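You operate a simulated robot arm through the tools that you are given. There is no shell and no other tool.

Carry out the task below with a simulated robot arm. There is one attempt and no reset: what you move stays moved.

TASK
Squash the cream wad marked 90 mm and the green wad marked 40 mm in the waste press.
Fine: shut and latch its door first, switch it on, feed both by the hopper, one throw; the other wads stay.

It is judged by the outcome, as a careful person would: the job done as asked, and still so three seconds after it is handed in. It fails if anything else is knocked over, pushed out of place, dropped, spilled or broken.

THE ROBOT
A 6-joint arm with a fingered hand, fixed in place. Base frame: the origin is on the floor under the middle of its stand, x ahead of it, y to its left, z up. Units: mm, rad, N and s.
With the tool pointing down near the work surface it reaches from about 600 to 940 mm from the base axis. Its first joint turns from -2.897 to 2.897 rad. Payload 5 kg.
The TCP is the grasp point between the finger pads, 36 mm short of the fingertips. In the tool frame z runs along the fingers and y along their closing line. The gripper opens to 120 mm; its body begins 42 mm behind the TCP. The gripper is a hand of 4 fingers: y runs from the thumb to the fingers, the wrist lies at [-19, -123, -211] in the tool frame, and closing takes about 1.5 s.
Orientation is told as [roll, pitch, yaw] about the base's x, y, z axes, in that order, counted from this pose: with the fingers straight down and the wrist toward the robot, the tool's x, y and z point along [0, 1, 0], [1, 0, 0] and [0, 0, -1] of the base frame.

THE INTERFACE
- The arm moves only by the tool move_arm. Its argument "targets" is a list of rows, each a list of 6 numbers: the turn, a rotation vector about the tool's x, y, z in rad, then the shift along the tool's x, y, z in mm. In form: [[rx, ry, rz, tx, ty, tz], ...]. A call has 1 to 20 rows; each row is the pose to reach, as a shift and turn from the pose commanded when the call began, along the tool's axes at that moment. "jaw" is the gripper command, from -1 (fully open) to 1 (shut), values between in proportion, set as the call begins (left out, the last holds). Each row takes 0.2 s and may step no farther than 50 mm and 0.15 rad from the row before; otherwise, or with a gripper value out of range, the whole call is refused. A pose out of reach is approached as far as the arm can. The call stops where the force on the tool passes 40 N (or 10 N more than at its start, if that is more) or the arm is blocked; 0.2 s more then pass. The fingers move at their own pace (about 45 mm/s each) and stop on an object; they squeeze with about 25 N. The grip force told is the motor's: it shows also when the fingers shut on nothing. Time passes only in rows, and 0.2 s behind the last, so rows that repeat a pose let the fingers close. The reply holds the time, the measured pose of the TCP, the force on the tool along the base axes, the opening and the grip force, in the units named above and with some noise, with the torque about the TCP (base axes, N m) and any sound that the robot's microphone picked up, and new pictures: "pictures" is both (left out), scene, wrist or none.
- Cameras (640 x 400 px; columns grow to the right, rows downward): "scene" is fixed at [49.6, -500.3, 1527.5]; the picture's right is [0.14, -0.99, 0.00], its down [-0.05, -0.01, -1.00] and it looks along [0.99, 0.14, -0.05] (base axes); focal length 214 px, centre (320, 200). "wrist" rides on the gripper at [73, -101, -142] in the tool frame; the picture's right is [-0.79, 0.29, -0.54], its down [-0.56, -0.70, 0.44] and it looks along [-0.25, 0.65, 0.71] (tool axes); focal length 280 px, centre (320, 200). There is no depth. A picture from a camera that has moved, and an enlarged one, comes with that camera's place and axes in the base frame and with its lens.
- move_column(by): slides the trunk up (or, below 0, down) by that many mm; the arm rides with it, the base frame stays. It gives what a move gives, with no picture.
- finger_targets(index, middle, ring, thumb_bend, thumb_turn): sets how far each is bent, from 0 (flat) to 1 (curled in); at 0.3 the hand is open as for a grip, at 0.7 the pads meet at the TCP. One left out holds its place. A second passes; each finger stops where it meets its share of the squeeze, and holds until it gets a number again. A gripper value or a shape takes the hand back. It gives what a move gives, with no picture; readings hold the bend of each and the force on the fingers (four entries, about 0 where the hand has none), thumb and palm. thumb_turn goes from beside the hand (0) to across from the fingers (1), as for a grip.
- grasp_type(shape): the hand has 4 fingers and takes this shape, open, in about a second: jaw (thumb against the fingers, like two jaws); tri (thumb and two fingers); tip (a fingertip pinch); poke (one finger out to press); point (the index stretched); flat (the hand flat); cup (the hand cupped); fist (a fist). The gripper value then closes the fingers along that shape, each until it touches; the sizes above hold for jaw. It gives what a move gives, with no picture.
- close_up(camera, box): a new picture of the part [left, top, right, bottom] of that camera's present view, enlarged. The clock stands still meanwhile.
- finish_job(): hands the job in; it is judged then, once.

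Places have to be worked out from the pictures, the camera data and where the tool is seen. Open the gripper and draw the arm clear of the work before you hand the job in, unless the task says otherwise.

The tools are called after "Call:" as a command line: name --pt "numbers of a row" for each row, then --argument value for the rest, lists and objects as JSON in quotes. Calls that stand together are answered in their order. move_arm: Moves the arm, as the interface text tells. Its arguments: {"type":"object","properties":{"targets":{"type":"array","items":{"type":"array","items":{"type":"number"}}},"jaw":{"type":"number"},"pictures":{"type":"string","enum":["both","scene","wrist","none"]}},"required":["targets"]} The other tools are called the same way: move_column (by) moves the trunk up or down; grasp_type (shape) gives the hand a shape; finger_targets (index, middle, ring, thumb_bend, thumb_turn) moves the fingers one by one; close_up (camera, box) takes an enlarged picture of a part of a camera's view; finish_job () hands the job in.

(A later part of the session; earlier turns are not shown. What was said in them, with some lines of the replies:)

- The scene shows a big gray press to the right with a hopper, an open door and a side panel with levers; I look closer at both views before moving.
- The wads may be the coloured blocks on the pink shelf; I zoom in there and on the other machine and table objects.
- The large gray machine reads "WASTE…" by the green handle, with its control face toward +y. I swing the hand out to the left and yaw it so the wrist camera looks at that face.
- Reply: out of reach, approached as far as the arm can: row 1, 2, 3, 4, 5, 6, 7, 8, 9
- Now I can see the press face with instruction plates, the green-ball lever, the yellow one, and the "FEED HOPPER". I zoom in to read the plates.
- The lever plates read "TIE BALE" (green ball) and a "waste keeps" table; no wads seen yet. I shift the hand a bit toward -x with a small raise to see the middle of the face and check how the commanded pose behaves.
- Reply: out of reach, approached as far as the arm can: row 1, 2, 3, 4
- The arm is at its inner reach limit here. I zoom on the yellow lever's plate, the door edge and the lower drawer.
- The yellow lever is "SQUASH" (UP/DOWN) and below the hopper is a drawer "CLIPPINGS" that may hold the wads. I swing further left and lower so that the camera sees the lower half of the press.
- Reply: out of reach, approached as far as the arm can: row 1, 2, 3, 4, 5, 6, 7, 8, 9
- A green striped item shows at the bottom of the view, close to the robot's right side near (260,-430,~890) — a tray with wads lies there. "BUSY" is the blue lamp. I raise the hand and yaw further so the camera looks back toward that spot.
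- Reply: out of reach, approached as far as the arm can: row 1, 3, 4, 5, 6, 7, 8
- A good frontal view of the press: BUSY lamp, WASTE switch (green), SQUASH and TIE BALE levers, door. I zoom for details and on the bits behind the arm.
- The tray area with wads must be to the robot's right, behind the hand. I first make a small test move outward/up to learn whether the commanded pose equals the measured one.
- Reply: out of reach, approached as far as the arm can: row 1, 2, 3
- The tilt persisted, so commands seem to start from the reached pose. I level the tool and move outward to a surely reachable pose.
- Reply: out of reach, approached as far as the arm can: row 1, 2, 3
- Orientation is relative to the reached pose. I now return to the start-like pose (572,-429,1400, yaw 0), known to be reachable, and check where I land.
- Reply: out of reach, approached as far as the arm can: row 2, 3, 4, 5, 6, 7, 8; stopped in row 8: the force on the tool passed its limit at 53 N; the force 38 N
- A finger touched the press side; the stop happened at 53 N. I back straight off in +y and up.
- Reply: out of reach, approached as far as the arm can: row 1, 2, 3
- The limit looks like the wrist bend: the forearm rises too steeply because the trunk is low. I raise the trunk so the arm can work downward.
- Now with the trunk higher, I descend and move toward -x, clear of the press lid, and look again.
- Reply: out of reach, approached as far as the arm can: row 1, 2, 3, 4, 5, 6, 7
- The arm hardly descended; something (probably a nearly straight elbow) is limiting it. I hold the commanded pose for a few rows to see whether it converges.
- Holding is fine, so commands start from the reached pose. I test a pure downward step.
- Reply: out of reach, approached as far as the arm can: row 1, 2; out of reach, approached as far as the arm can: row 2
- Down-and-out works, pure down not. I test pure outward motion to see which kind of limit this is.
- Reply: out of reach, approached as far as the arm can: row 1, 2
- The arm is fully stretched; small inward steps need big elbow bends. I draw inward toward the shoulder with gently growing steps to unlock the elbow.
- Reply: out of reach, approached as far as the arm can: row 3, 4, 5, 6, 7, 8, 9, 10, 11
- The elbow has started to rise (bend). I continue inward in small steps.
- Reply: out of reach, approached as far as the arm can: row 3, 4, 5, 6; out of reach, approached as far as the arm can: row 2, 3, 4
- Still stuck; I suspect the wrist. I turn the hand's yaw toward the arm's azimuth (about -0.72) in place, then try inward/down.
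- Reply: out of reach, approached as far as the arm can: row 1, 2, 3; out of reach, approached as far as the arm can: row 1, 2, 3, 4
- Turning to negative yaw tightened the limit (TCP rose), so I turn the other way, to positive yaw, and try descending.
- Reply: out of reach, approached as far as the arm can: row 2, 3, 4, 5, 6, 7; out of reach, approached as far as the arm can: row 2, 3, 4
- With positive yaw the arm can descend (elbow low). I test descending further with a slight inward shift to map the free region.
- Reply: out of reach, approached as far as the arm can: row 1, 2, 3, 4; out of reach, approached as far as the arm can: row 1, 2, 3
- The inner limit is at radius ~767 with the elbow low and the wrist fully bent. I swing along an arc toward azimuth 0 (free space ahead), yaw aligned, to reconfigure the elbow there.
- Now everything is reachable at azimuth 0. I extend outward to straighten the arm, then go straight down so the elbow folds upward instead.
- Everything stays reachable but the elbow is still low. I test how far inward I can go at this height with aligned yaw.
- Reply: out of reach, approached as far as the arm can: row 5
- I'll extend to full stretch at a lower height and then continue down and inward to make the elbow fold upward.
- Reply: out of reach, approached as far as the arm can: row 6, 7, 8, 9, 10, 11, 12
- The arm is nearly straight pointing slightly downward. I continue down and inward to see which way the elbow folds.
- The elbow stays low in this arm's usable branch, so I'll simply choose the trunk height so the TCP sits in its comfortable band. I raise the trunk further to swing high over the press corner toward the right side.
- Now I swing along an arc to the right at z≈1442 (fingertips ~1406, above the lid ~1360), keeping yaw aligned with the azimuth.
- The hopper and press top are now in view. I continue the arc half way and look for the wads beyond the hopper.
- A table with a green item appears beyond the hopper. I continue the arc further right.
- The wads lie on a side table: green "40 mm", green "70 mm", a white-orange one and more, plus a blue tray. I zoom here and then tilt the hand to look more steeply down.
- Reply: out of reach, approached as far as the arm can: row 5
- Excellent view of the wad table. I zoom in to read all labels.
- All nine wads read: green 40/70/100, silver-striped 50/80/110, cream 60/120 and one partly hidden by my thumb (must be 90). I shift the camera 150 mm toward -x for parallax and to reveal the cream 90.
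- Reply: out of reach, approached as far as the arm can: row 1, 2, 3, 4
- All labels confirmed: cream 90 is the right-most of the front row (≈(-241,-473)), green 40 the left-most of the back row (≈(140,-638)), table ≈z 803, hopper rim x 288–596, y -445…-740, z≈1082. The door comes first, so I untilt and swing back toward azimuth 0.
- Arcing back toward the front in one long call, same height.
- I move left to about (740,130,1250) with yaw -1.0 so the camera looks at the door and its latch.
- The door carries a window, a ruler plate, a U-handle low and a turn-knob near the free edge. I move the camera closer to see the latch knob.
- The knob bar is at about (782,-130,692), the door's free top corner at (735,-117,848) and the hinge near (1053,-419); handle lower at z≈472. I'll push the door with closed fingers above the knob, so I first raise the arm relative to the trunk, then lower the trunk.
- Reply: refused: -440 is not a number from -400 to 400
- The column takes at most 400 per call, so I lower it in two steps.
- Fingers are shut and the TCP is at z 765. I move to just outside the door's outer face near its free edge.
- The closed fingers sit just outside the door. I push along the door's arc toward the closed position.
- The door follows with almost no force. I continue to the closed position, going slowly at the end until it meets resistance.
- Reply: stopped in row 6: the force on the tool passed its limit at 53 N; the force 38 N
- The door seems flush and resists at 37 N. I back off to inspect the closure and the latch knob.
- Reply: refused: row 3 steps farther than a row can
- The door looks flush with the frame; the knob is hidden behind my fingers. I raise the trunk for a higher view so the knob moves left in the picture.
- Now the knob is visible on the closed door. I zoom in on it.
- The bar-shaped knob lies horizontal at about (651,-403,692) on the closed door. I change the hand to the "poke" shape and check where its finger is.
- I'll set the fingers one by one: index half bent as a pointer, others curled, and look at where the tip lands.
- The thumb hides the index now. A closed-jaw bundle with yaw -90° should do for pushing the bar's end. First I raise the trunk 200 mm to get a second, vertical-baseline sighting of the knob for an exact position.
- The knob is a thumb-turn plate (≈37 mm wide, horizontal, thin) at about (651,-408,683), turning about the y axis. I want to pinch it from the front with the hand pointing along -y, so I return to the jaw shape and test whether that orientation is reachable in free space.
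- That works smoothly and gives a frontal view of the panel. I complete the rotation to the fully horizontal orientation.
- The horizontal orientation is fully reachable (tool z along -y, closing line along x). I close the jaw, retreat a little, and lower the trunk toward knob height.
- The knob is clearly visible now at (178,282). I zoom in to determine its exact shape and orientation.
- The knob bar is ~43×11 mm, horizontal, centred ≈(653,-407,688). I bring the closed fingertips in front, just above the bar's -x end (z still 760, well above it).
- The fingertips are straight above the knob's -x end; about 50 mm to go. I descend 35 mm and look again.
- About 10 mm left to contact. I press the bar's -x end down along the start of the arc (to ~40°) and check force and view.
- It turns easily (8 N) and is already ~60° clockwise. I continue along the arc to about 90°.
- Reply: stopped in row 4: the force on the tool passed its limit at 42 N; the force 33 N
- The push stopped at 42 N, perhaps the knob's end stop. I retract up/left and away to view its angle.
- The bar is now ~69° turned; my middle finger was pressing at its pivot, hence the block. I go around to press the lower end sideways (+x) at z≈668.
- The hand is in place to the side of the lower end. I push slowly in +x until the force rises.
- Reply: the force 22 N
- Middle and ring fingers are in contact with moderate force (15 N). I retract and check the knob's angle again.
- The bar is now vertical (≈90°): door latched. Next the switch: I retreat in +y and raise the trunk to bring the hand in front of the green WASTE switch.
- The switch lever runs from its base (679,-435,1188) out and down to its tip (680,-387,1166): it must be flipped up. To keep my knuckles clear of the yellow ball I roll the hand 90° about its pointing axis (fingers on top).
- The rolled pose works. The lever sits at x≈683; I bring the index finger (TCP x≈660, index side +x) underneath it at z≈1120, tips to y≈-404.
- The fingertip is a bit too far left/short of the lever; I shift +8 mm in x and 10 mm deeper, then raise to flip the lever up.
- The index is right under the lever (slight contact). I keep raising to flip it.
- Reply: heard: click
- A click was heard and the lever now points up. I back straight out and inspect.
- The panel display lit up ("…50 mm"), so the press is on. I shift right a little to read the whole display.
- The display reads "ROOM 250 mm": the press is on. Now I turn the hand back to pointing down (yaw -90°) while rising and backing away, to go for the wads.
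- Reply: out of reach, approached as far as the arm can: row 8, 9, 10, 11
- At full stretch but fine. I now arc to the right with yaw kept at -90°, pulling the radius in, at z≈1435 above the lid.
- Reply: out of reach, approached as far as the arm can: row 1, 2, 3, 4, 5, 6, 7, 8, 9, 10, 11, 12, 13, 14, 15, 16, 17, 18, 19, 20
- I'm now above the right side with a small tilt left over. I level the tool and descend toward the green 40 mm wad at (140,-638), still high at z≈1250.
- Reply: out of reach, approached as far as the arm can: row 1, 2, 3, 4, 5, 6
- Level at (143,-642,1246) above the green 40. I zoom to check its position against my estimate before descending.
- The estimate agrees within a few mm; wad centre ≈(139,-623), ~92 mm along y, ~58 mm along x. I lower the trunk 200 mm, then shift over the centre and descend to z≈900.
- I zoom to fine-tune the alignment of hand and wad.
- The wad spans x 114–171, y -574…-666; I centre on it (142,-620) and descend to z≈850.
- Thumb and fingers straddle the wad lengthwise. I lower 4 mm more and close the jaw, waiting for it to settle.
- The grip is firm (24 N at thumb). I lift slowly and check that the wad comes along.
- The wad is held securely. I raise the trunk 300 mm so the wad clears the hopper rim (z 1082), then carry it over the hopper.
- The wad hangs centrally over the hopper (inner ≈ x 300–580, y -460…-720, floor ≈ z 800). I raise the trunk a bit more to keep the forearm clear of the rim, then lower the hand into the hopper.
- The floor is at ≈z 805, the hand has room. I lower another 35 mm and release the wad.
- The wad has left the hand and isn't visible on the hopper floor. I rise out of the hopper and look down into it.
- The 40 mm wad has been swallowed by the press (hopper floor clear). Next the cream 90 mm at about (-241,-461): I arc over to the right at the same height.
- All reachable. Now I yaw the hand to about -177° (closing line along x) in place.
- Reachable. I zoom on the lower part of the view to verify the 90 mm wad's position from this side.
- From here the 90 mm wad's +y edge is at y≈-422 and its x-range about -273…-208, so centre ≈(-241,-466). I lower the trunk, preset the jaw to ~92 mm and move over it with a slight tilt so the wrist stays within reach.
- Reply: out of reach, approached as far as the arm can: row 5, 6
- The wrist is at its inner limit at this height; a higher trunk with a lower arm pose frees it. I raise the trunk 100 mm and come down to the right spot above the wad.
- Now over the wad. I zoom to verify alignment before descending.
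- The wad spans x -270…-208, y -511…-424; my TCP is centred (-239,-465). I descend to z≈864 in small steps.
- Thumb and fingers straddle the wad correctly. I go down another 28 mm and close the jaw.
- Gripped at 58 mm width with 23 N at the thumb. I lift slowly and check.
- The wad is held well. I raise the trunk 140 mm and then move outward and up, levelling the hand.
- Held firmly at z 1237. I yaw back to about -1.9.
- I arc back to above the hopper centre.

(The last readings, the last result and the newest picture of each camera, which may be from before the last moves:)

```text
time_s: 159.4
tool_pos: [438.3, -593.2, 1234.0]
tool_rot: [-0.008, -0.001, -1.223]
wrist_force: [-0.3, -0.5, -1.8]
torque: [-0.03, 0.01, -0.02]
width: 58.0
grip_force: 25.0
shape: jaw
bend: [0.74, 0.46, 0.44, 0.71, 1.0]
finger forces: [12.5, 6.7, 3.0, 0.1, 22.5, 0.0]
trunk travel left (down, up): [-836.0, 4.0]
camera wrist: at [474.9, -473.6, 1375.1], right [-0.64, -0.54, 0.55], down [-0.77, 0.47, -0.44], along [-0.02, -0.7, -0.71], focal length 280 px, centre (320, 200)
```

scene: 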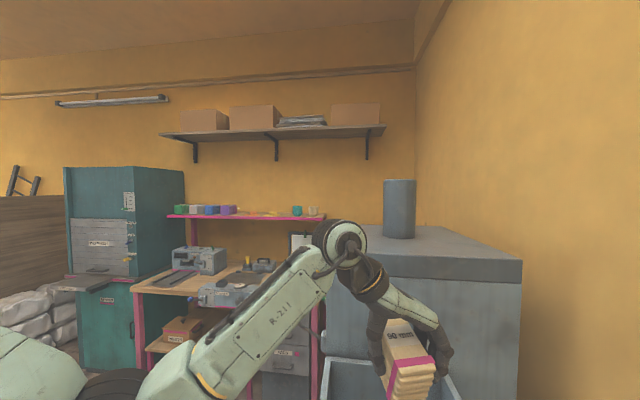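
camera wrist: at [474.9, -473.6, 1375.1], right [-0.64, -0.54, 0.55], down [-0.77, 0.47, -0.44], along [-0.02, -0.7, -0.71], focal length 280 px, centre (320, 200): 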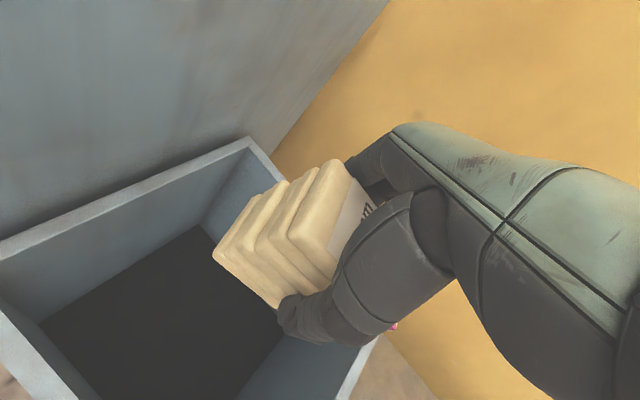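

Centred over the hopper again. I lower the hand into it like before and release the wad.

Call:
move_arm --pt "0 0 0 0 0 45" --pt "0 0 0 0 0 90" --pt "0 0 0 0 0 135" --pt "0 0 0 0 0 180" --pt "0 0 0 0 0 220" --pt "0 0 0 0 0 250" --pt "0 0 0 0 0 265" --pictures "wrist"

Call:
move_arm --pt "0 0 0 0 0 0" --pt "0 0 0 0 0 0" --pt "0 0 0 0 0 0" --pt "0 0 0 0 0 0" --pt "0 0 0 0 0 0" --pt "0 0 0 0 0 0" --jaw -1 --pictures "wrist"

```text
time_s: 161.0
tool_pos: [436.7, -595.3, 968.2]
tool_rot: [-0.006, -0.002, -1.226]
wrist_force: [-0.2, -0.5, -1.5]
torque: [0.02, 0.01, 0.0]
width: 57.5
grip_force: 24.9
shape: jaw
bend: [0.74, 0.46, 0.44, 0.71, 1.0]
finger forces: [12.7, 6.8, 3.1, 0.0, 22.6, 0.1]
trunk travel left (down, up): [-836.0, 4.0]
camera wrist: at [472.6, -476.9, 1110.8], right [-0.64, -0.54, 0.55], down [-0.77, 0.47, -0.44], along [-0.02, -0.7, -0.71], focal length 280 px, centre (320, 200)
```

wrist: 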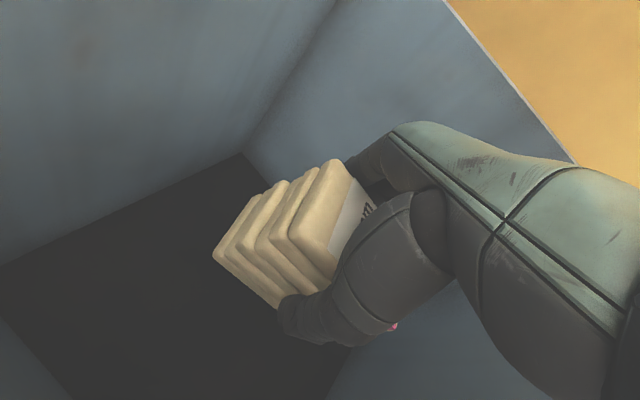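

```text
time_s: 162.4
tool_pos: [436.0, -596.9, 970.6]
tool_rot: [-0.004, 0.001, -1.223]
wrist_force: [0.2, 0.0, -0.2]
torque: [0.01, -0.02, -0.01]
width: 119.5
grip_force: 0.0
shape: jaw
bend: [0.3, 0.3, 0.3, 0.3, 0.98]
finger forces: [0.0, 0.0, 0.0, 0.0, 0.0, 0.0]
trunk travel left (down, up): [-836.0, 4.0]
camera wrist: at [472.3, -476.7, 1111.2], right [-0.64, -0.54, 0.55], down [-0.77, 0.47, -0.44], along [-0.02, -0.7, -0.71], focal length 280 px, centre (320, 200)
```

wrist: 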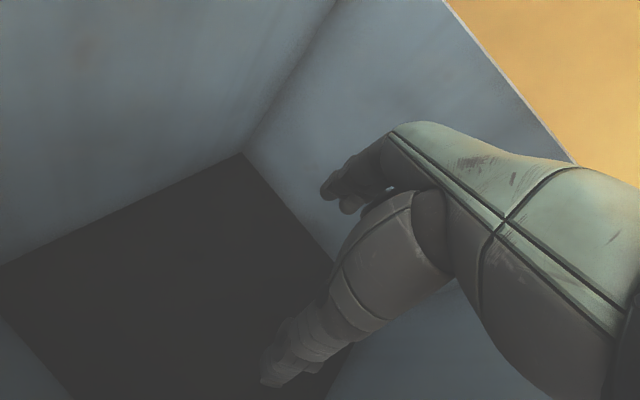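

The hopper is empty again; both wads are fed. I rise out of the hopper to z≈1440.

Call:
move_arm --pt "0 0 0 0 0 -45" --pt "0 0 0 0 0 -90" --pt "0 0 0 0 0 -135" --pt "0 0 0 0 0 -180" --pt "0 0 0 0 0 -225" --pt "0 0 0 0 0 -270" --pt "0 0 -0.1 0 0 -315" --pt "0 0 -0.2 0 0 -360" --pt "0 0 -0.25 0 0 -400" --pt "0 0 -0.3 0 0 -440" --pt "0 0 -0.3 0 0 -465" --pictures "wrist" --jaw 1

```text
time_s: 164.8
tool_pos: [438.9, -594.0, 1435.1]
tool_rot: [-0.007, 0.004, -0.923]
wrist_force: [-0.2, 0.0, -0.2]
torque: [0.03, -0.02, -0.02]
width: 0.0
grip_force: 24.6
shape: jaw
bend: [0.7, 0.7, 0.7, 0.55, 1.0]
finger forces: [0.0, 0.0, 0.0, 0.0, 0.1, 0.0]
trunk travel left (down, up): [-836.0, 4.0]
camera wrist: at [439.1, -470.0, 1577.0], right [-0.45, -0.7, 0.55], down [-0.87, 0.22, -0.44], along [0.19, -0.67, -0.71], focal length 280 px, centre (320, 200)
```

wrist: 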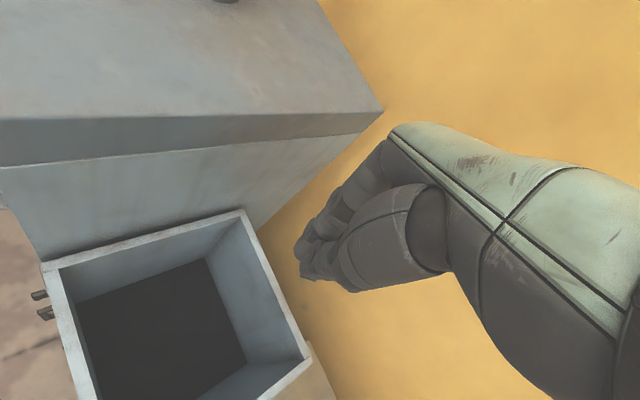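

I arc back toward the front of the control panel, keeping yaw -0.92.

Call:
move_arm --pt "0 0 0 45.7 0.6 0" --pt "0 0 0 91 -1.1 0" --pt "0 0 0 136.1 -5.6 0" --pt "0 0 0 181.1 -12.8 0" --pt "0 0 0 225.6 -22.8 0" --pt "0 0 0 269.6 -35.5 0" --pt "0 0 0 312.9 -50.9 0" --pt "0 0 0 355.2 -69.1 0" --pt "0 0 0 396.4 -89.8 0" --pt "0 0 0 436.5 -113 0" --pt "0 0 0 475.1 -138.7 0" --pt "0 0 0 512.2 -166.9 0" --pt "0 0 0 547.6 -197.3 0"

```text
time_s: 167.6
tool_pos: [771.0, -106.4, 1426.8]
tool_rot: [-0.009, -0.004, -0.925]
wrist_force: [0.1, -0.5, 0.1]
torque: [-0.04, 0.03, -0.04]
width: 0.0
grip_force: 25.4
shape: jaw
bend: [0.7, 0.7, 0.7, 0.55, 1.0]
finger forces: [0.0, 0.0, 0.0, 0.1, 0.1, 0.1]
out of reach, approached as far as the arm can: row 9, 10, 11, 12, 13
trunk travel left (down, up): [-836.0, 4.0]
camera wrist: at [769.3, 18.5, 1567.5], right [-0.45, -0.7, 0.55], down [-0.87, 0.22, -0.44], along [0.19, -0.68, -0.71], focal length 280 px, centre (320, 200)
```

scene: 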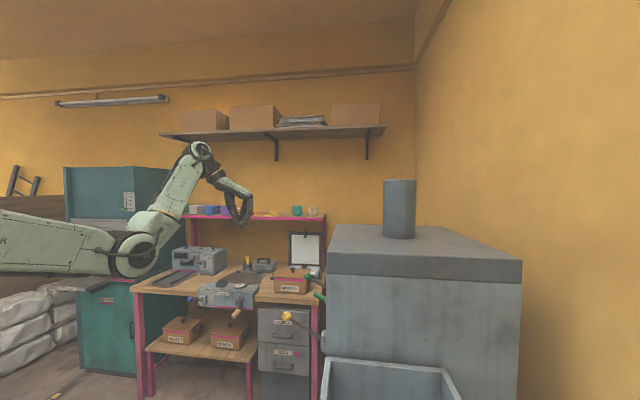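
wrist: 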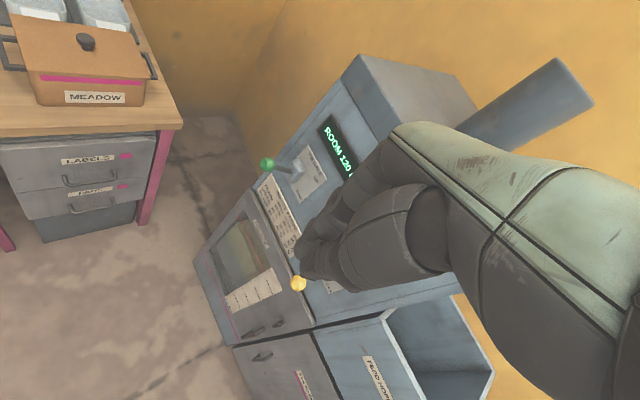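

The display now shows "ROOM 120" (250−90−40), confirming both wads are in. I zoom on the display and the door.

Call:
close_up --camera "wrist" --box '[190, 100, 370, 240]'

Call:
close_up --camera "wrist" --box '[190, 200, 340, 350]'

```text
2.86 times, centred on (280, 170) of wrist
camera zoom: at [769.3, 18.5, 1567.5], right [-0.45, -0.7, 0.55], down [-0.87, 0.22, -0.44], along [0.19, -0.68, -0.71], focal length 801 px, centre (434, 286)
```

zoom: 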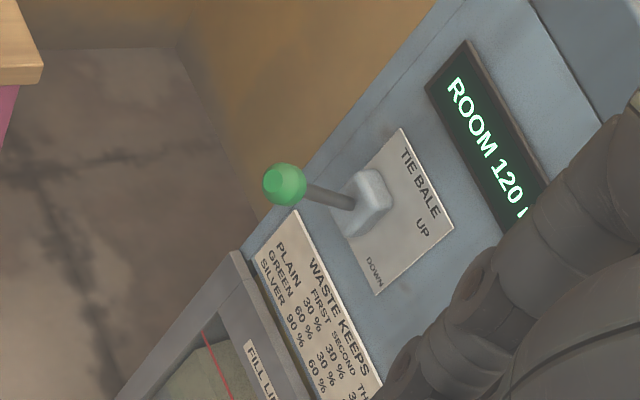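

```text
2.67 times, centred on (265, 275) of wrist
camera zoom: at [769.3, 18.5, 1567.5], right [-0.45, -0.7, 0.55], down [-0.87, 0.22, -0.44], along [0.19, -0.68, -0.71], focal length 748 px, centre (467, 0)
```

zoom: 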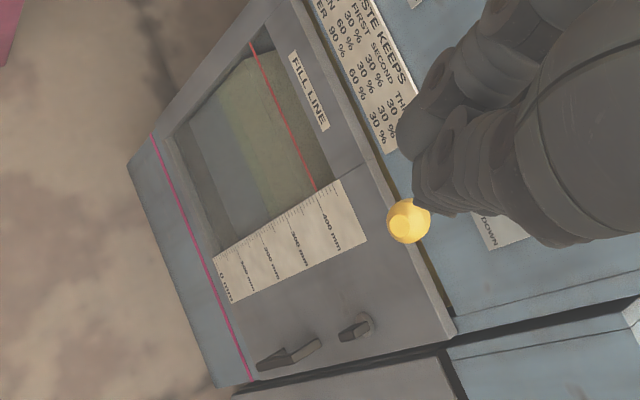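

Everything is in place: layers visible in the window, door latched. I now move the closed hand above the yellow SQUASH lever (ball ≈(749,-285,1089), pivot ≈(755,-430,1000)).

Call:
move_arm --pt "0 0 -0.066 -17 19 32" --pt "0 0 -0.131 -35 38 64" --pt "0 0 -0.197 -53 57 96" --pt "0 0 -0.262 -70 76 128" --pt "0 0 -0.328 -88 95 160" --pt "0 0 -0.394 -105 114 192" --pt "0 0 -0.459 -123 133 225" --pt "0 0 -0.525 -140.5 151.6 257"

```text
time_s: 169.4
tool_pos: [747.1, -318.5, 1170.3]
tool_rot: [-0.003, 0.003, -0.399]
wrist_force: [0.6, -0.6, 0.3]
torque: [0.0, 0.05, 0.0]
width: 0.2
grip_force: 25.0
shape: jaw
bend: [0.7, 0.7, 0.7, 0.55, 1.0]
finger forces: [0.0, 0.0, 0.0, 0.0, 0.1, 0.1]
trunk travel left (down, up): [-836.0, 4.0]
camera wrist: at [683.9, -212.5, 1312.5], right [-0.04, -0.84, 0.54], down [-0.87, -0.25, -0.44], along [0.5, -0.49, -0.72], focal length 280 px, centre (320, 200)
```

scene: 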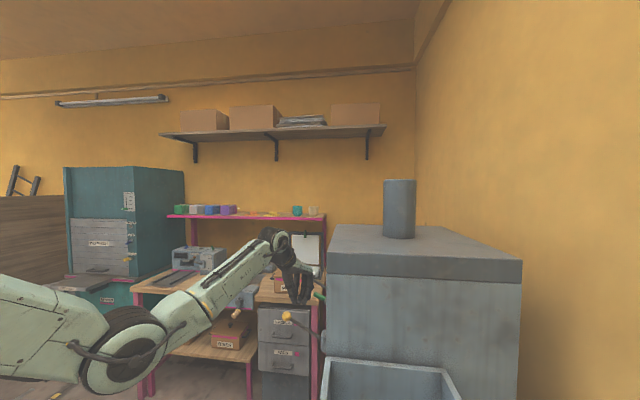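
wrist: 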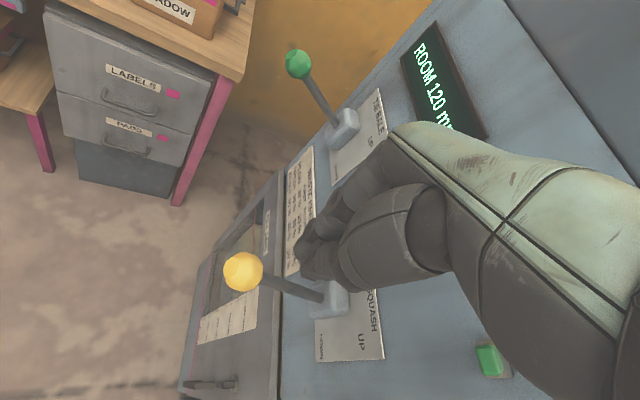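

The fingertips are right above the rod near the ball. I descend to contact and begin pressing the lever down.

Call:
move_arm --pt "0 0 0 0 0 20" --pt "0 0 0 0 0 40" --pt "0 0 0 0 0 52" --pt "0 0 0 0 0 64" --pt "0 0 0 0 0 76" --pictures "wrist"

```text
time_s: 170.6
tool_pos: [745.3, -316.3, 1093.1]
tool_rot: [-0.006, 0.002, -0.4]
wrist_force: [0.5, 1.1, 4.0]
torque: [0.04, -0.01, 0.02]
width: 0.1
grip_force: 24.7
shape: jaw
bend: [0.7, 0.7, 0.7, 0.55, 1.0]
finger forces: [0.0, 0.1, 0.0, 0.0, 0.0, 0.1]
trunk travel left (down, up): [-836.0, 4.0]
camera wrist: at [682.6, -210.9, 1236.0], right [-0.04, -0.84, 0.55], down [-0.87, -0.25, -0.44], along [0.5, -0.49, -0.72], focal length 280 px, centre (320, 200)
```

wrist: 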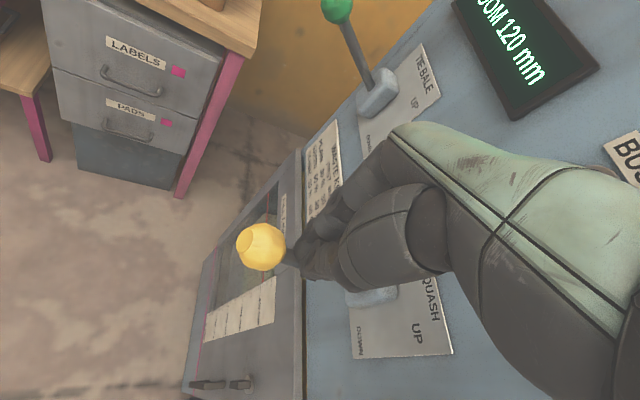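

The lever moves down with ~4 N. I continue the stroke smoothly to the bottom.

Call:
move_arm --pt "0 0 0 0 0 14" --pt "0 0 0 0 0 28" --pt "0 0 0 0 0 42" --pt "0 0 0 0 0 56" --pt "0 0 0 0 0 70" --pt "0 0 0 0 0 84" --pt "0 0 0 0 0 98" --pt "0 0 0 0 0 110" --pt "0 0 0 0 0 122" --pt "0 0 0 0 0 134" --pictures "wrist"

```text
time_s: 172.5
tool_pos: [744.7, -313.6, 993.1]
tool_rot: [-0.006, -0.014, -0.397]
wrist_force: [-11.6, 14.8, 23.9]
torque: [-0.3, 0.19, -0.25]
width: 0.1
grip_force: 25.0
shape: jaw
bend: [0.7, 0.7, 0.7, 0.56, 1.0]
finger forces: [0.0, 15.4, 8.7, 0.0, 0.0, 0.0]
trunk travel left (down, up): [-836.0, 4.0]
stopped in row 9: the force on the tool passed its limit at 43 N (the readings are from after the stop); the commanded pose is now the measured one
camera wrist: at [680.2, -206.3, 1134.2], right [-0.05, -0.83, 0.55], down [-0.86, -0.25, -0.45], along [0.51, -0.49, -0.7], focal length 280 px, centre (320, 200)
```

wrist: 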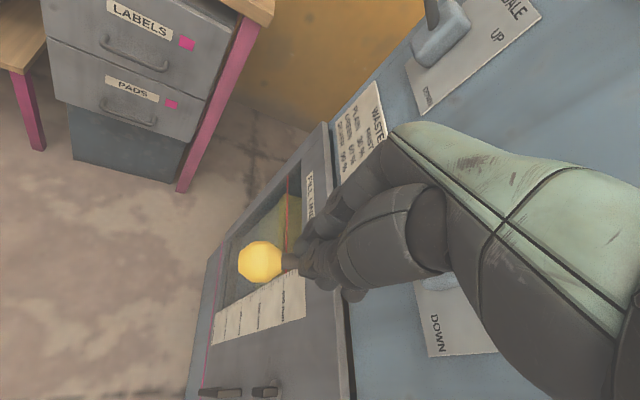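

The stroke stopped at 43 N, lever roughly 25° below horizontal — likely its lower stop. I zoom to check the lever and listen/see the display.

Call:
close_up --camera "wrist" --box '[190, 140, 400, 360]'

Call:
close_up --camera "scene" --box '[240, 260, 360, 400]'

```text
1.82 times, centred on (295, 250) of wrist
camera zoom: at [680.2, -206.3, 1134.2], right [-0.05, -0.83, 0.55], down [-0.86, -0.25, -0.45], along [0.51, -0.49, -0.7], focal length 510 px, centre (366, 109)
```

zoom: 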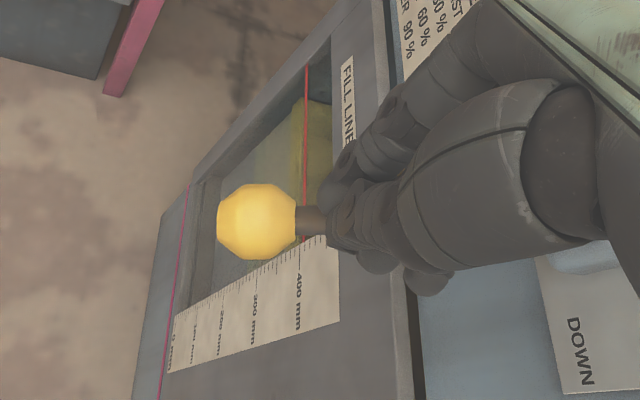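

```text
2.86 times, centred on (300, 330) of scene
camera zoom: at [49.6, -500.3, 1527.5], right [0.14, -0.99, 0.0], down [-0.05, -0.01, -1.0], along [0.99, 0.14, -0.05], focal length 613 px, centre (377, -171)
```

zoom: 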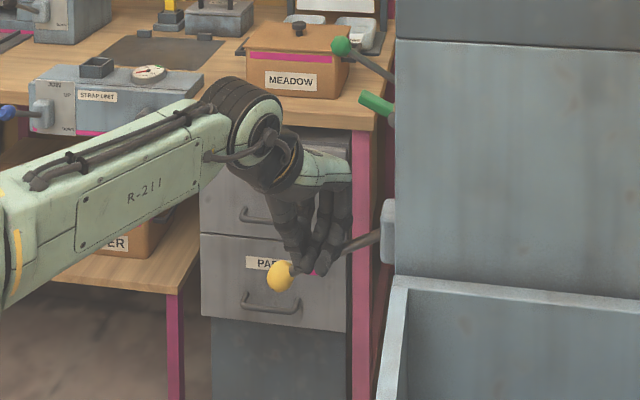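

The lever sits about as far below horizontal as it was above, so it is at its lower stop. I lift the hand off and watch what the machine does.

Call:
move_arm --pt "0 0 0 0 0 -5" --pt "0 0 0 0 0 -10" --pt "0 0 0 0 0 -15" --pt "0 0 0 -5 -10 -40" --pictures "both"

```text
time_s: 173.5
tool_pos: [739.6, -313.8, 1030.3]
tool_rot: [-0.007, -0.013, -0.399]
wrist_force: [18.0, 14.9, 13.5]
torque: [0.58, -0.84, 0.17]
width: 0.2
grip_force: 25.0
shape: jaw
bend: [0.7, 0.7, 0.7, 0.57, 1.0]
finger forces: [40.3, 0.0, 0.1, 0.0, 0.1, 0.0]
trunk travel left (down, up): [-836.0, 4.0]
camera wrist: at [674.6, -207.3, 1170.9], right [-0.05, -0.83, 0.55], down [-0.86, -0.25, -0.45], along [0.51, -0.49, -0.7], focal length 280 px, centre (320, 200)
```

scene: 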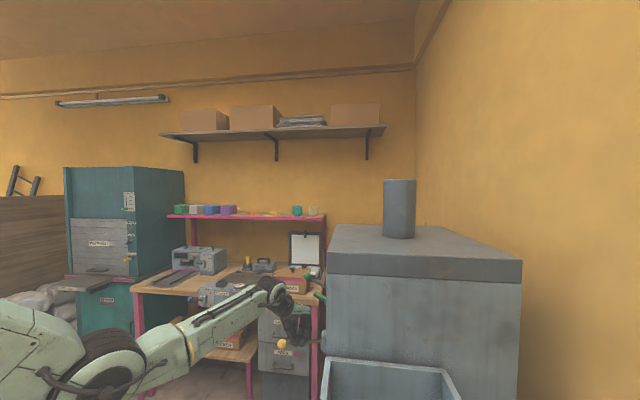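
wrist: 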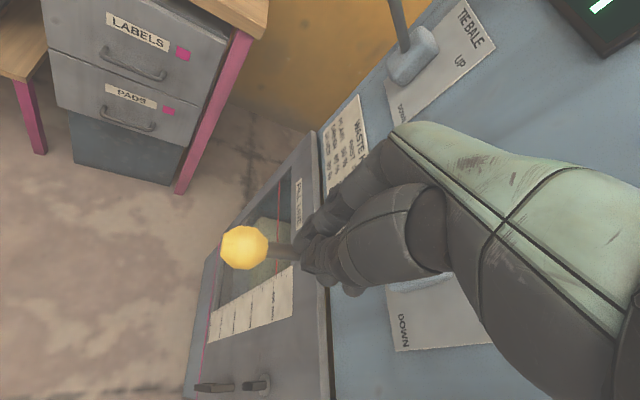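

The index reads 40 N and the lever follows the hand up; I zoom to see whether the rod is caught between the fingers.

Call:
close_up --camera "wrist" --box '[200, 170, 380, 320]'

Call:
close_up --camera "scene" --box '[250, 270, 350, 370]'

```text
2.67 times, centred on (290, 245) of wrist
camera zoom: at [674.6, -207.3, 1170.9], right [-0.05, -0.83, 0.55], down [-0.86, -0.25, -0.45], along [0.51, -0.49, -0.7], focal length 748 px, centre (400, 80)
```

zoom: 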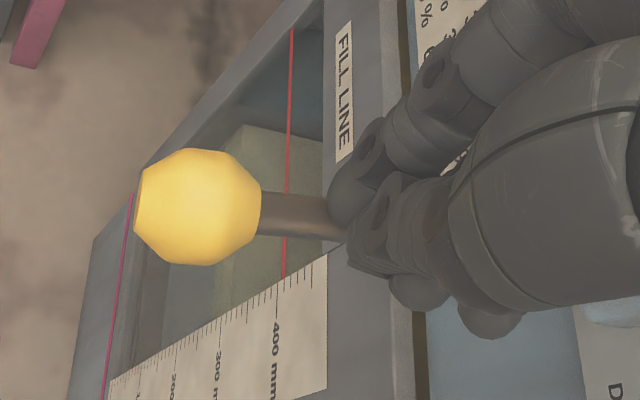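

```text
4.00 times, centred on (300, 320) of scene
camera zoom: at [49.6, -500.3, 1527.5], right [0.14, -0.99, 0.0], down [-0.05, -0.01, -1.0], along [0.99, 0.14, -0.05], focal length 858 px, centre (400, -280)
```

zoom: 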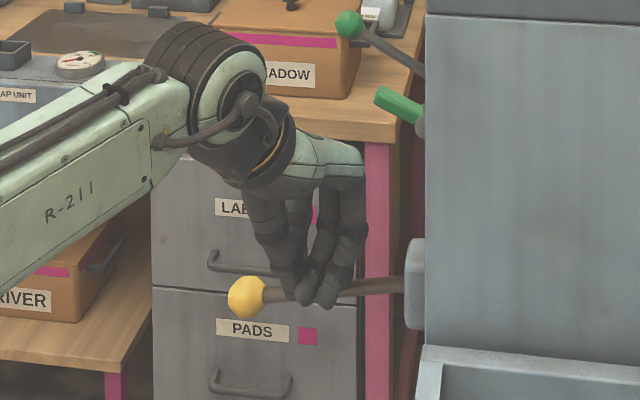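

The rod has wedged between thumb and fingers. I open the jaw in place to free it without moving the lever.

Call:
move_arm --pt "0 0 0 0 0 0" --pt "0 0 0 0 0 0" --pt "0 0 0 0 0 0" --pt "0 0 0 0 0 0" --pt "0 0 0 0 0 0" --pt "0 0 0 0 0 0" --jaw -0.6 --pictures "both"

```text
time_s: 174.9
tool_pos: [733.3, -315.7, 1033.0]
tool_rot: [-0.007, -0.012, -0.401]
wrist_force: [-10.5, -2.2, 29.9]
torque: [-1.45, -0.17, -0.57]
width: 96.0
grip_force: 0.0
shape: jaw
bend: [0.26, 0.34, 0.43, 0.51, 0.99]
finger forces: [0.1, 0.0, 30.9, 0.1, 0.0, 0.1]
trunk travel left (down, up): [-836.0, 4.0]
camera wrist: at [667.9, -209.6, 1172.9], right [-0.05, -0.83, 0.55], down [-0.86, -0.25, -0.45], along [0.51, -0.49, -0.7], focal length 280 px, centre (320, 200)
```

scene: 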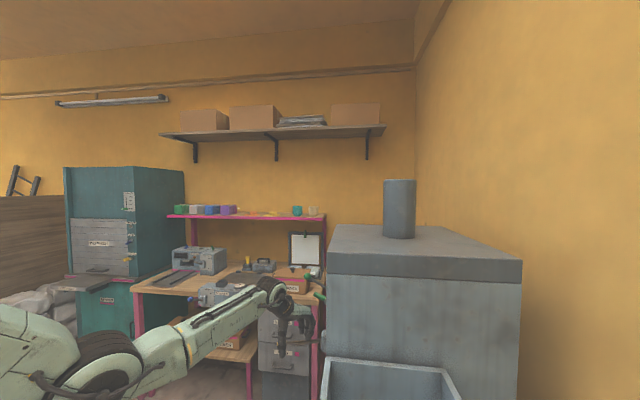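
wrist: 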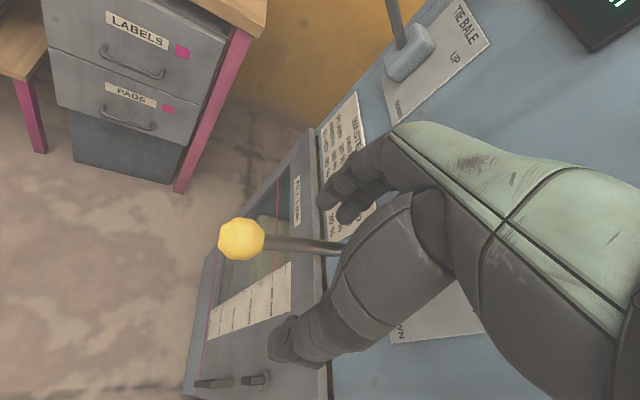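

Ring finger shows 31 N; I zoom in to see how it touches the lever before moving further.

Call:
close_up --camera "wrist" --box '[210, 130, 430, 370]'

Call:
close_up --camera "scene" --box '[250, 270, 350, 370]'

```text
1.67 times, centred on (320, 250) of wrist
camera zoom: at [667.9, -209.6, 1172.9], right [-0.05, -0.83, 0.55], down [-0.86, -0.25, -0.45], along [0.51, -0.49, -0.7], focal length 467 px, centre (320, 117)
```

zoom: 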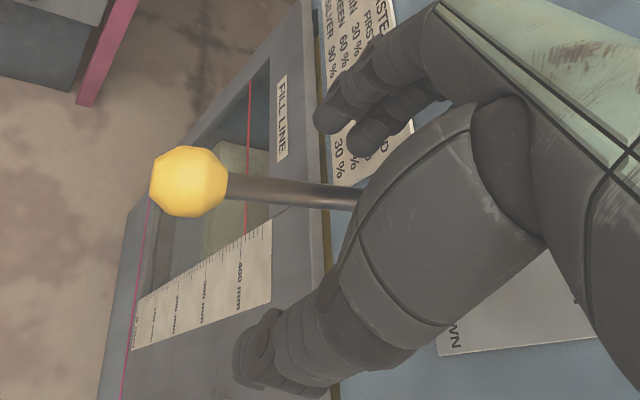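

```text
4.00 times, centred on (300, 320) of scene
camera zoom: at [49.6, -500.3, 1527.5], right [0.14, -0.99, 0.0], down [-0.05, -0.01, -1.0], along [0.99, 0.14, -0.05], focal length 858 px, centre (400, -280)
```

zoom: 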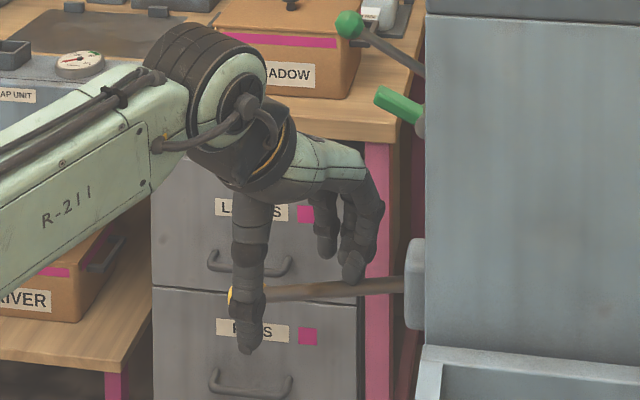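

The ring finger rests on top of the rod and the lever pushes back — it is a sprung lever that wants to return UP, and no throw sound was heard. I lift the hand straight off so it can return freely.

Call:
move_arm --pt "0 0 0 0 0 -15" --pt "0 0 0 0 0 -35" --pt "0 0 0 0 0 -60" --pt "0 0 0 0 0 -90" --pt "0 0 0 0 0 -125" --pt "0 0 0 0 0 -160" --pictures "both"

```text
time_s: 176.3
tool_pos: [735.6, -317.1, 1186.7]
tool_rot: [-0.006, -0.005, -0.399]
wrist_force: [-0.7, 0.0, -0.8]
torque: [-0.01, -0.03, 0.02]
width: 95.9
grip_force: 0.2
shape: jaw
bend: [0.26, 0.34, 0.32, 0.51, 0.99]
finger forces: [0.0, 0.0, 0.0, 0.0, 0.0, 0.1]
trunk travel left (down, up): [-836.0, 4.0]
camera wrist: at [671.8, -211.3, 1327.9], right [-0.04, -0.84, 0.55], down [-0.86, -0.25, -0.44], along [0.51, -0.49, -0.71], focal length 280 px, centre (320, 200)
```

scene: 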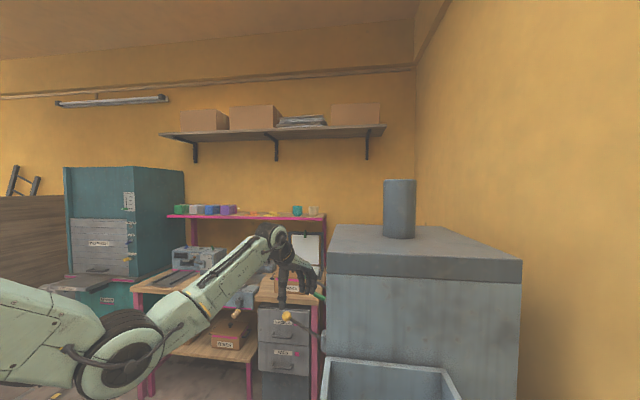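
wrist: 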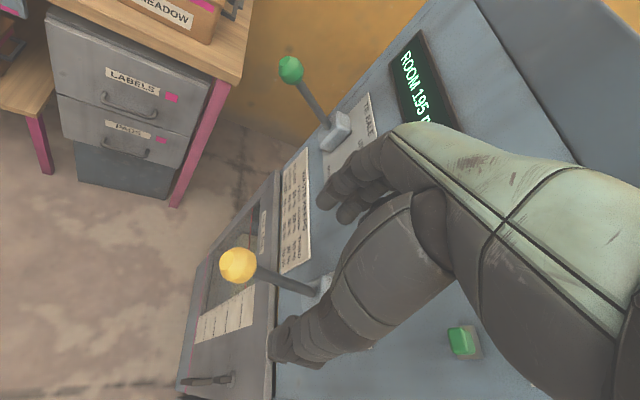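

The display changed to "ROOM 195": the throw worked and the lever sprang back up. I zoom to read it and check lamp and switch.

Call:
close_up --camera "wrist" --box '[360, 20, 500, 130]'

Call:
close_up --camera "wrist" --box '[180, 220, 340, 400]'

Call:
close_up --camera "wrist" --box '[420, 280, 520, 400]'

```text
3.64 times, centred on (430, 75) of wrist
camera zoom: at [671.8, -211.3, 1327.9], right [-0.04, -0.84, 0.55], down [-0.86, -0.25, -0.44], along [0.51, -0.49, -0.71], focal length 1020 px, centre (-80, 654)
```

zoom: 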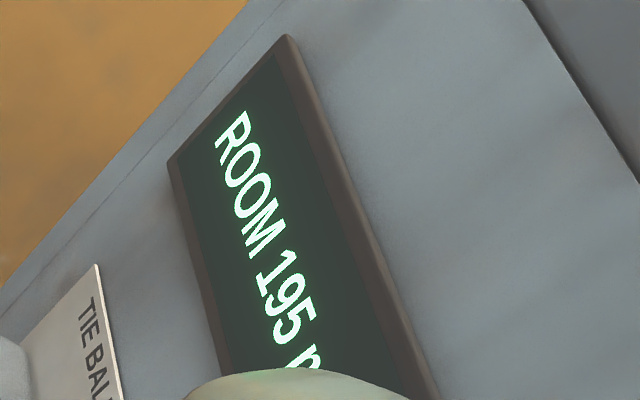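

```text
2.22 times, centred on (260, 310) of wrist
camera zoom: at [671.8, -211.3, 1327.9], right [-0.04, -0.84, 0.55], down [-0.86, -0.25, -0.44], along [0.51, -0.49, -0.71], focal length 623 px, centre (453, -44)
```

zoom: 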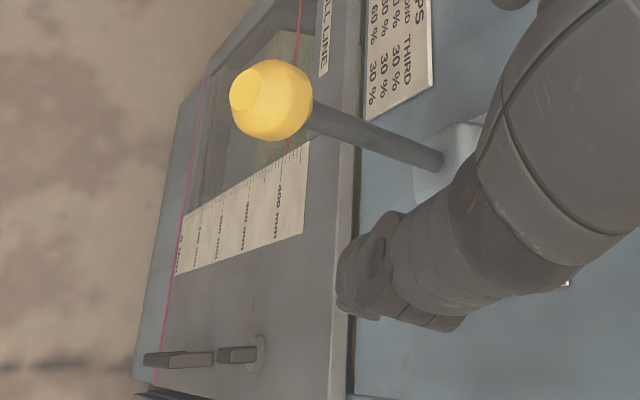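

```text
3.33 times, centred on (470, 340) of wrist
camera zoom: at [671.8, -211.3, 1327.9], right [-0.04, -0.84, 0.55], down [-0.86, -0.25, -0.44], along [0.51, -0.49, -0.71], focal length 935 px, centre (-180, -267)
```

zoom: 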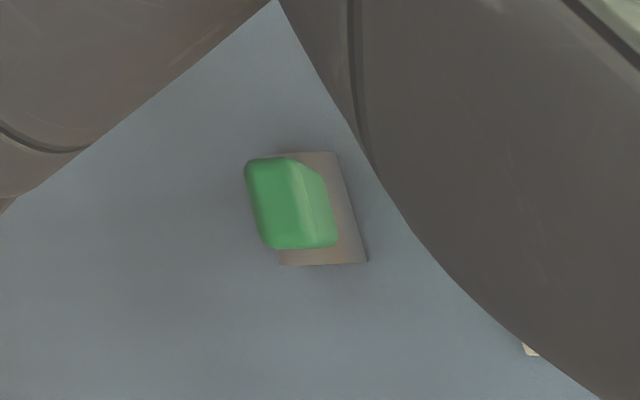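

I back the hand away from the panel and re-read the display and BUSY lamp.

Call:
move_arm --pt "0 0 0.08 28 -12 -15" --pt "0 0 0.16 56 -24 -30" --pt "0 0 0.24 84 -36 -45" --pt "0 0 0.32 111 -47 -60" --pt "0 0 0.4 130 -55 -60" --pictures "wrist"

```text
time_s: 177.5
tool_pos: [734.9, -174.5, 1245.0]
tool_rot: [-0.003, -0.007, -0.799]
wrist_force: [0.1, 0.3, 0.0]
torque: [0.0, 0.03, -0.02]
width: 96.0
grip_force: 0.1
shape: jaw
bend: [0.26, 0.34, 0.32, 0.51, 0.99]
finger forces: [0.1, 0.0, 0.1, 0.1, 0.1, 0.1]
trunk travel left (down, up): [-836.0, 4.0]
camera wrist: at [717.2, -50.1, 1386.0], right [-0.37, -0.75, 0.55], down [-0.89, 0.11, -0.45], along [0.28, -0.65, -0.71], focal length 280 px, centre (320, 200)
```

wrist: 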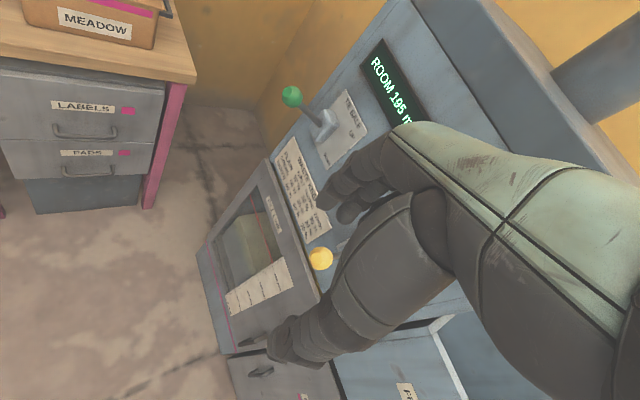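

Still "ROOM 195" (≈250−27−24 for one throw, in 5 mm steps). I check the window and door/latch once more.

Call:
close_up --camera "wrist" --box '[190, 150, 350, 370]'

Call:
close_up --camera "wrist" --box '[260, 20, 440, 180]'

```text
1.82 times, centred on (270, 260) of wrist
camera zoom: at [717.2, -50.1, 1386.0], right [-0.37, -0.75, 0.55], down [-0.89, 0.11, -0.45], along [0.28, -0.65, -0.71], focal length 510 px, centre (411, 91)
```

zoom: 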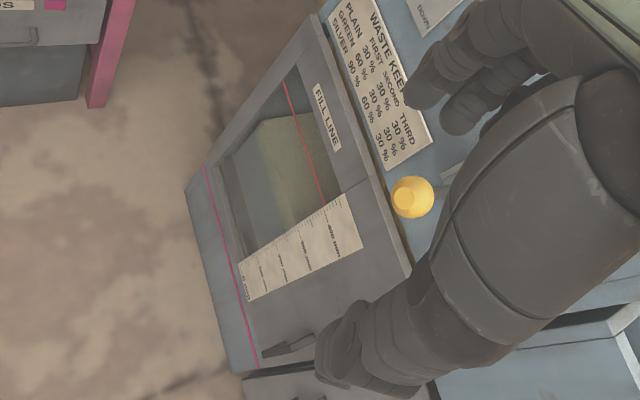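

```text
2.50 times, centred on (350, 100) of wrist
camera zoom: at [717.2, -50.1, 1386.0], right [-0.37, -0.75, 0.55], down [-0.89, 0.11, -0.45], along [0.28, -0.65, -0.71], focal length 701 px, centre (245, 450)
```

zoom: 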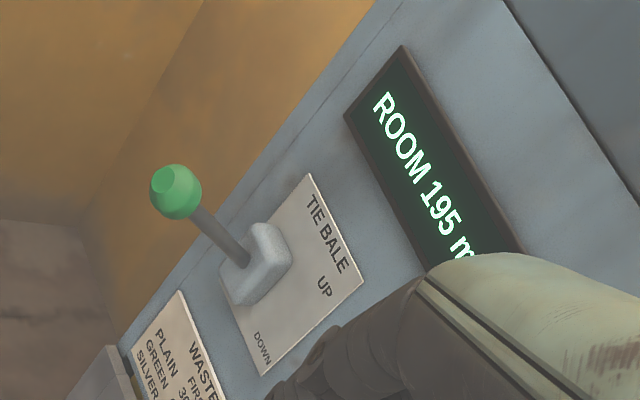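

I withdraw the hand to the left, opening it fully, for a final look at the whole panel including the BUSY lamp.

Call:
move_arm --pt "0 0 0.03 30 -30 -2" --pt "0 0 0.06 61 -60 -3" --pt "0 0 0.09 91 -90 -4" --pt "0 0 0.12 122 -121 -5" --pt "0 0 0.15 152 -151 -5" --pt "0 0 0.18 182 -181 -5" --pt "0 0 0.2 213 -212 -5" --jaw -1

```text
time_s: 179.1
tool_pos: [738.6, 129.4, 1245.2]
tool_rot: [-0.003, -0.011, -1.001]
wrist_force: [0.6, -0.3, 0.2]
torque: [-0.03, 0.02, 0.0]
width: 119.7
grip_force: 0.1
shape: jaw
bend: [0.3, 0.3, 0.3, 0.3, 0.98]
finger forces: [0.0, 0.0, 0.1, 0.1, 0.0, 0.0]
trunk travel left (down, up): [-836.0, 4.0]
camera wrist: at [747.0, 254.6, 1385.8], right [-0.51, -0.66, 0.55], down [-0.85, 0.28, -0.45], along [0.14, -0.69, -0.71], focal length 280 px, centre (320, 200)
```

scene: 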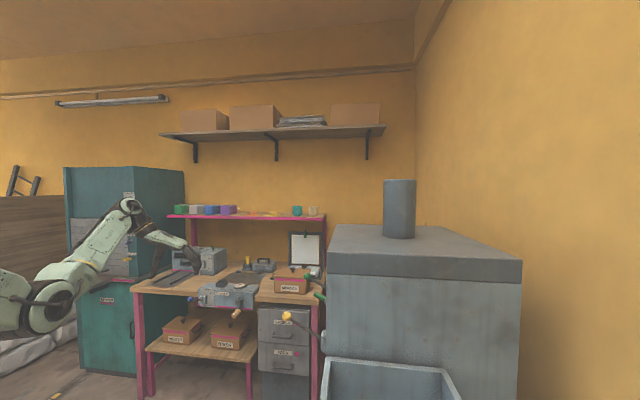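
wrist: 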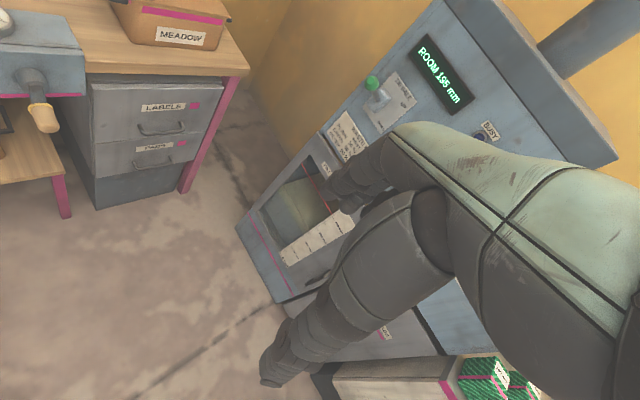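

Call:
close_up --camera "wrist" --box '[230, 150, 370, 310]'

Call:
close_up --camera "wrist" --box '[380, 20, 540, 160]'

Call:
close_up --camera "wrist" --box '[420, 330, 560, 400]'

```text
2.50 times, centred on (300, 230) of wrist
camera zoom: at [747.0, 254.6, 1385.8], right [-0.51, -0.66, 0.55], down [-0.85, 0.28, -0.45], along [0.14, -0.69, -0.71], focal length 701 px, centre (370, 125)
```

zoom: 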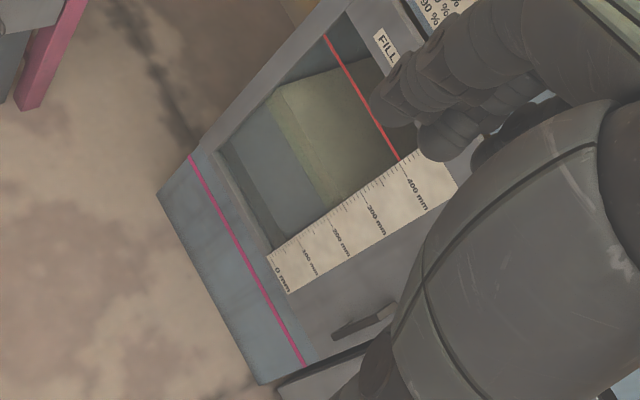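

```text
2.86 times, centred on (460, 90) of wrist
camera zoom: at [747.0, 254.6, 1385.8], right [-0.51, -0.66, 0.55], down [-0.85, 0.28, -0.45], along [0.14, -0.69, -0.71], focal length 801 px, centre (-80, 514)
```

zoom: 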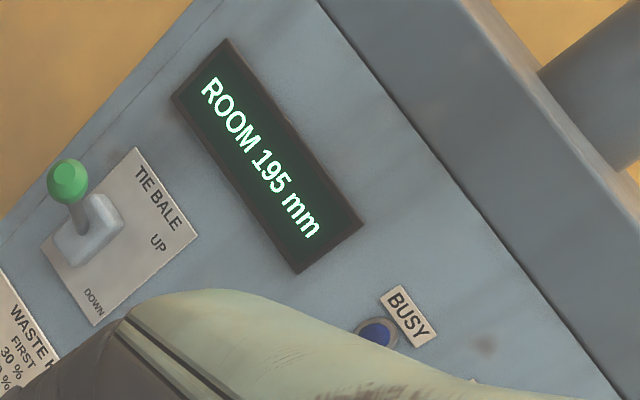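

```text
4.57 times, centred on (490, 365) of wrist
camera zoom: at [747.0, 254.6, 1385.8], right [-0.51, -0.66, 0.55], down [-0.85, 0.28, -0.45], along [0.14, -0.69, -0.71], focal length 1282 px, centre (-457, -554)
```

zoom: 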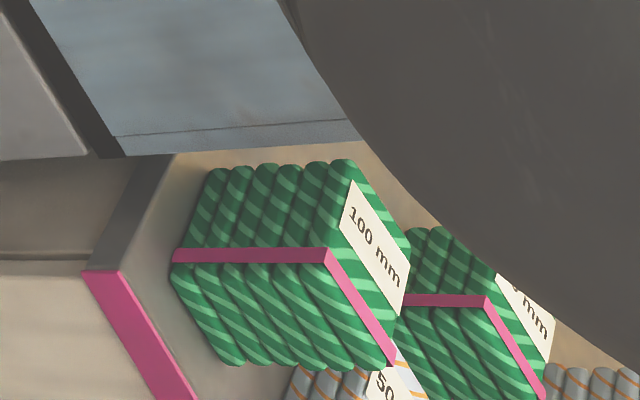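

The display steadily reads "ROOM 195 mm", the BUSY lamp is dark, and the SQUASH lever is back up at its original place. The door is closed and latched, the remaining wads are in place as far as I can see them, and the hand is open and clear. I hand the job in.

Call:
finish_job

```text
The job is handed in.
```

I shut and latched the press door and switched the press on. I then fed the green 40 mm and cream 90 mm wads through the hopper and gave one throw of the SQUASH lever. The job has been handed in.

- **Display:** the press read ROOM 250 mm after switching on and ROOM 120 mm once both wads were in. It has read ROOM 195 mm since the throw. The table on the press predicts 199 mm for one full throw, and the display seems to show 5 mm steps, so 195 mm fits.
- **The throw:** my push stopped at the force limit, with the lever about as far below horizontal as it had been above. On the way back up, the rod caught briefly between my thumb and fingers. I opened the hand to free it, and the lever returned to UP. The display shows one throw, not two.
- **Contact with the press:** early on, a finger pressed the side of the press at 53 N while I was looking around. I backed off, and nothing appeared moved.
- **Left as is:** the switch is on, the door is closed and latched, and the other wads were not picked up. I saw no sign of any shifting, but I did not recheck every one after the last pick.
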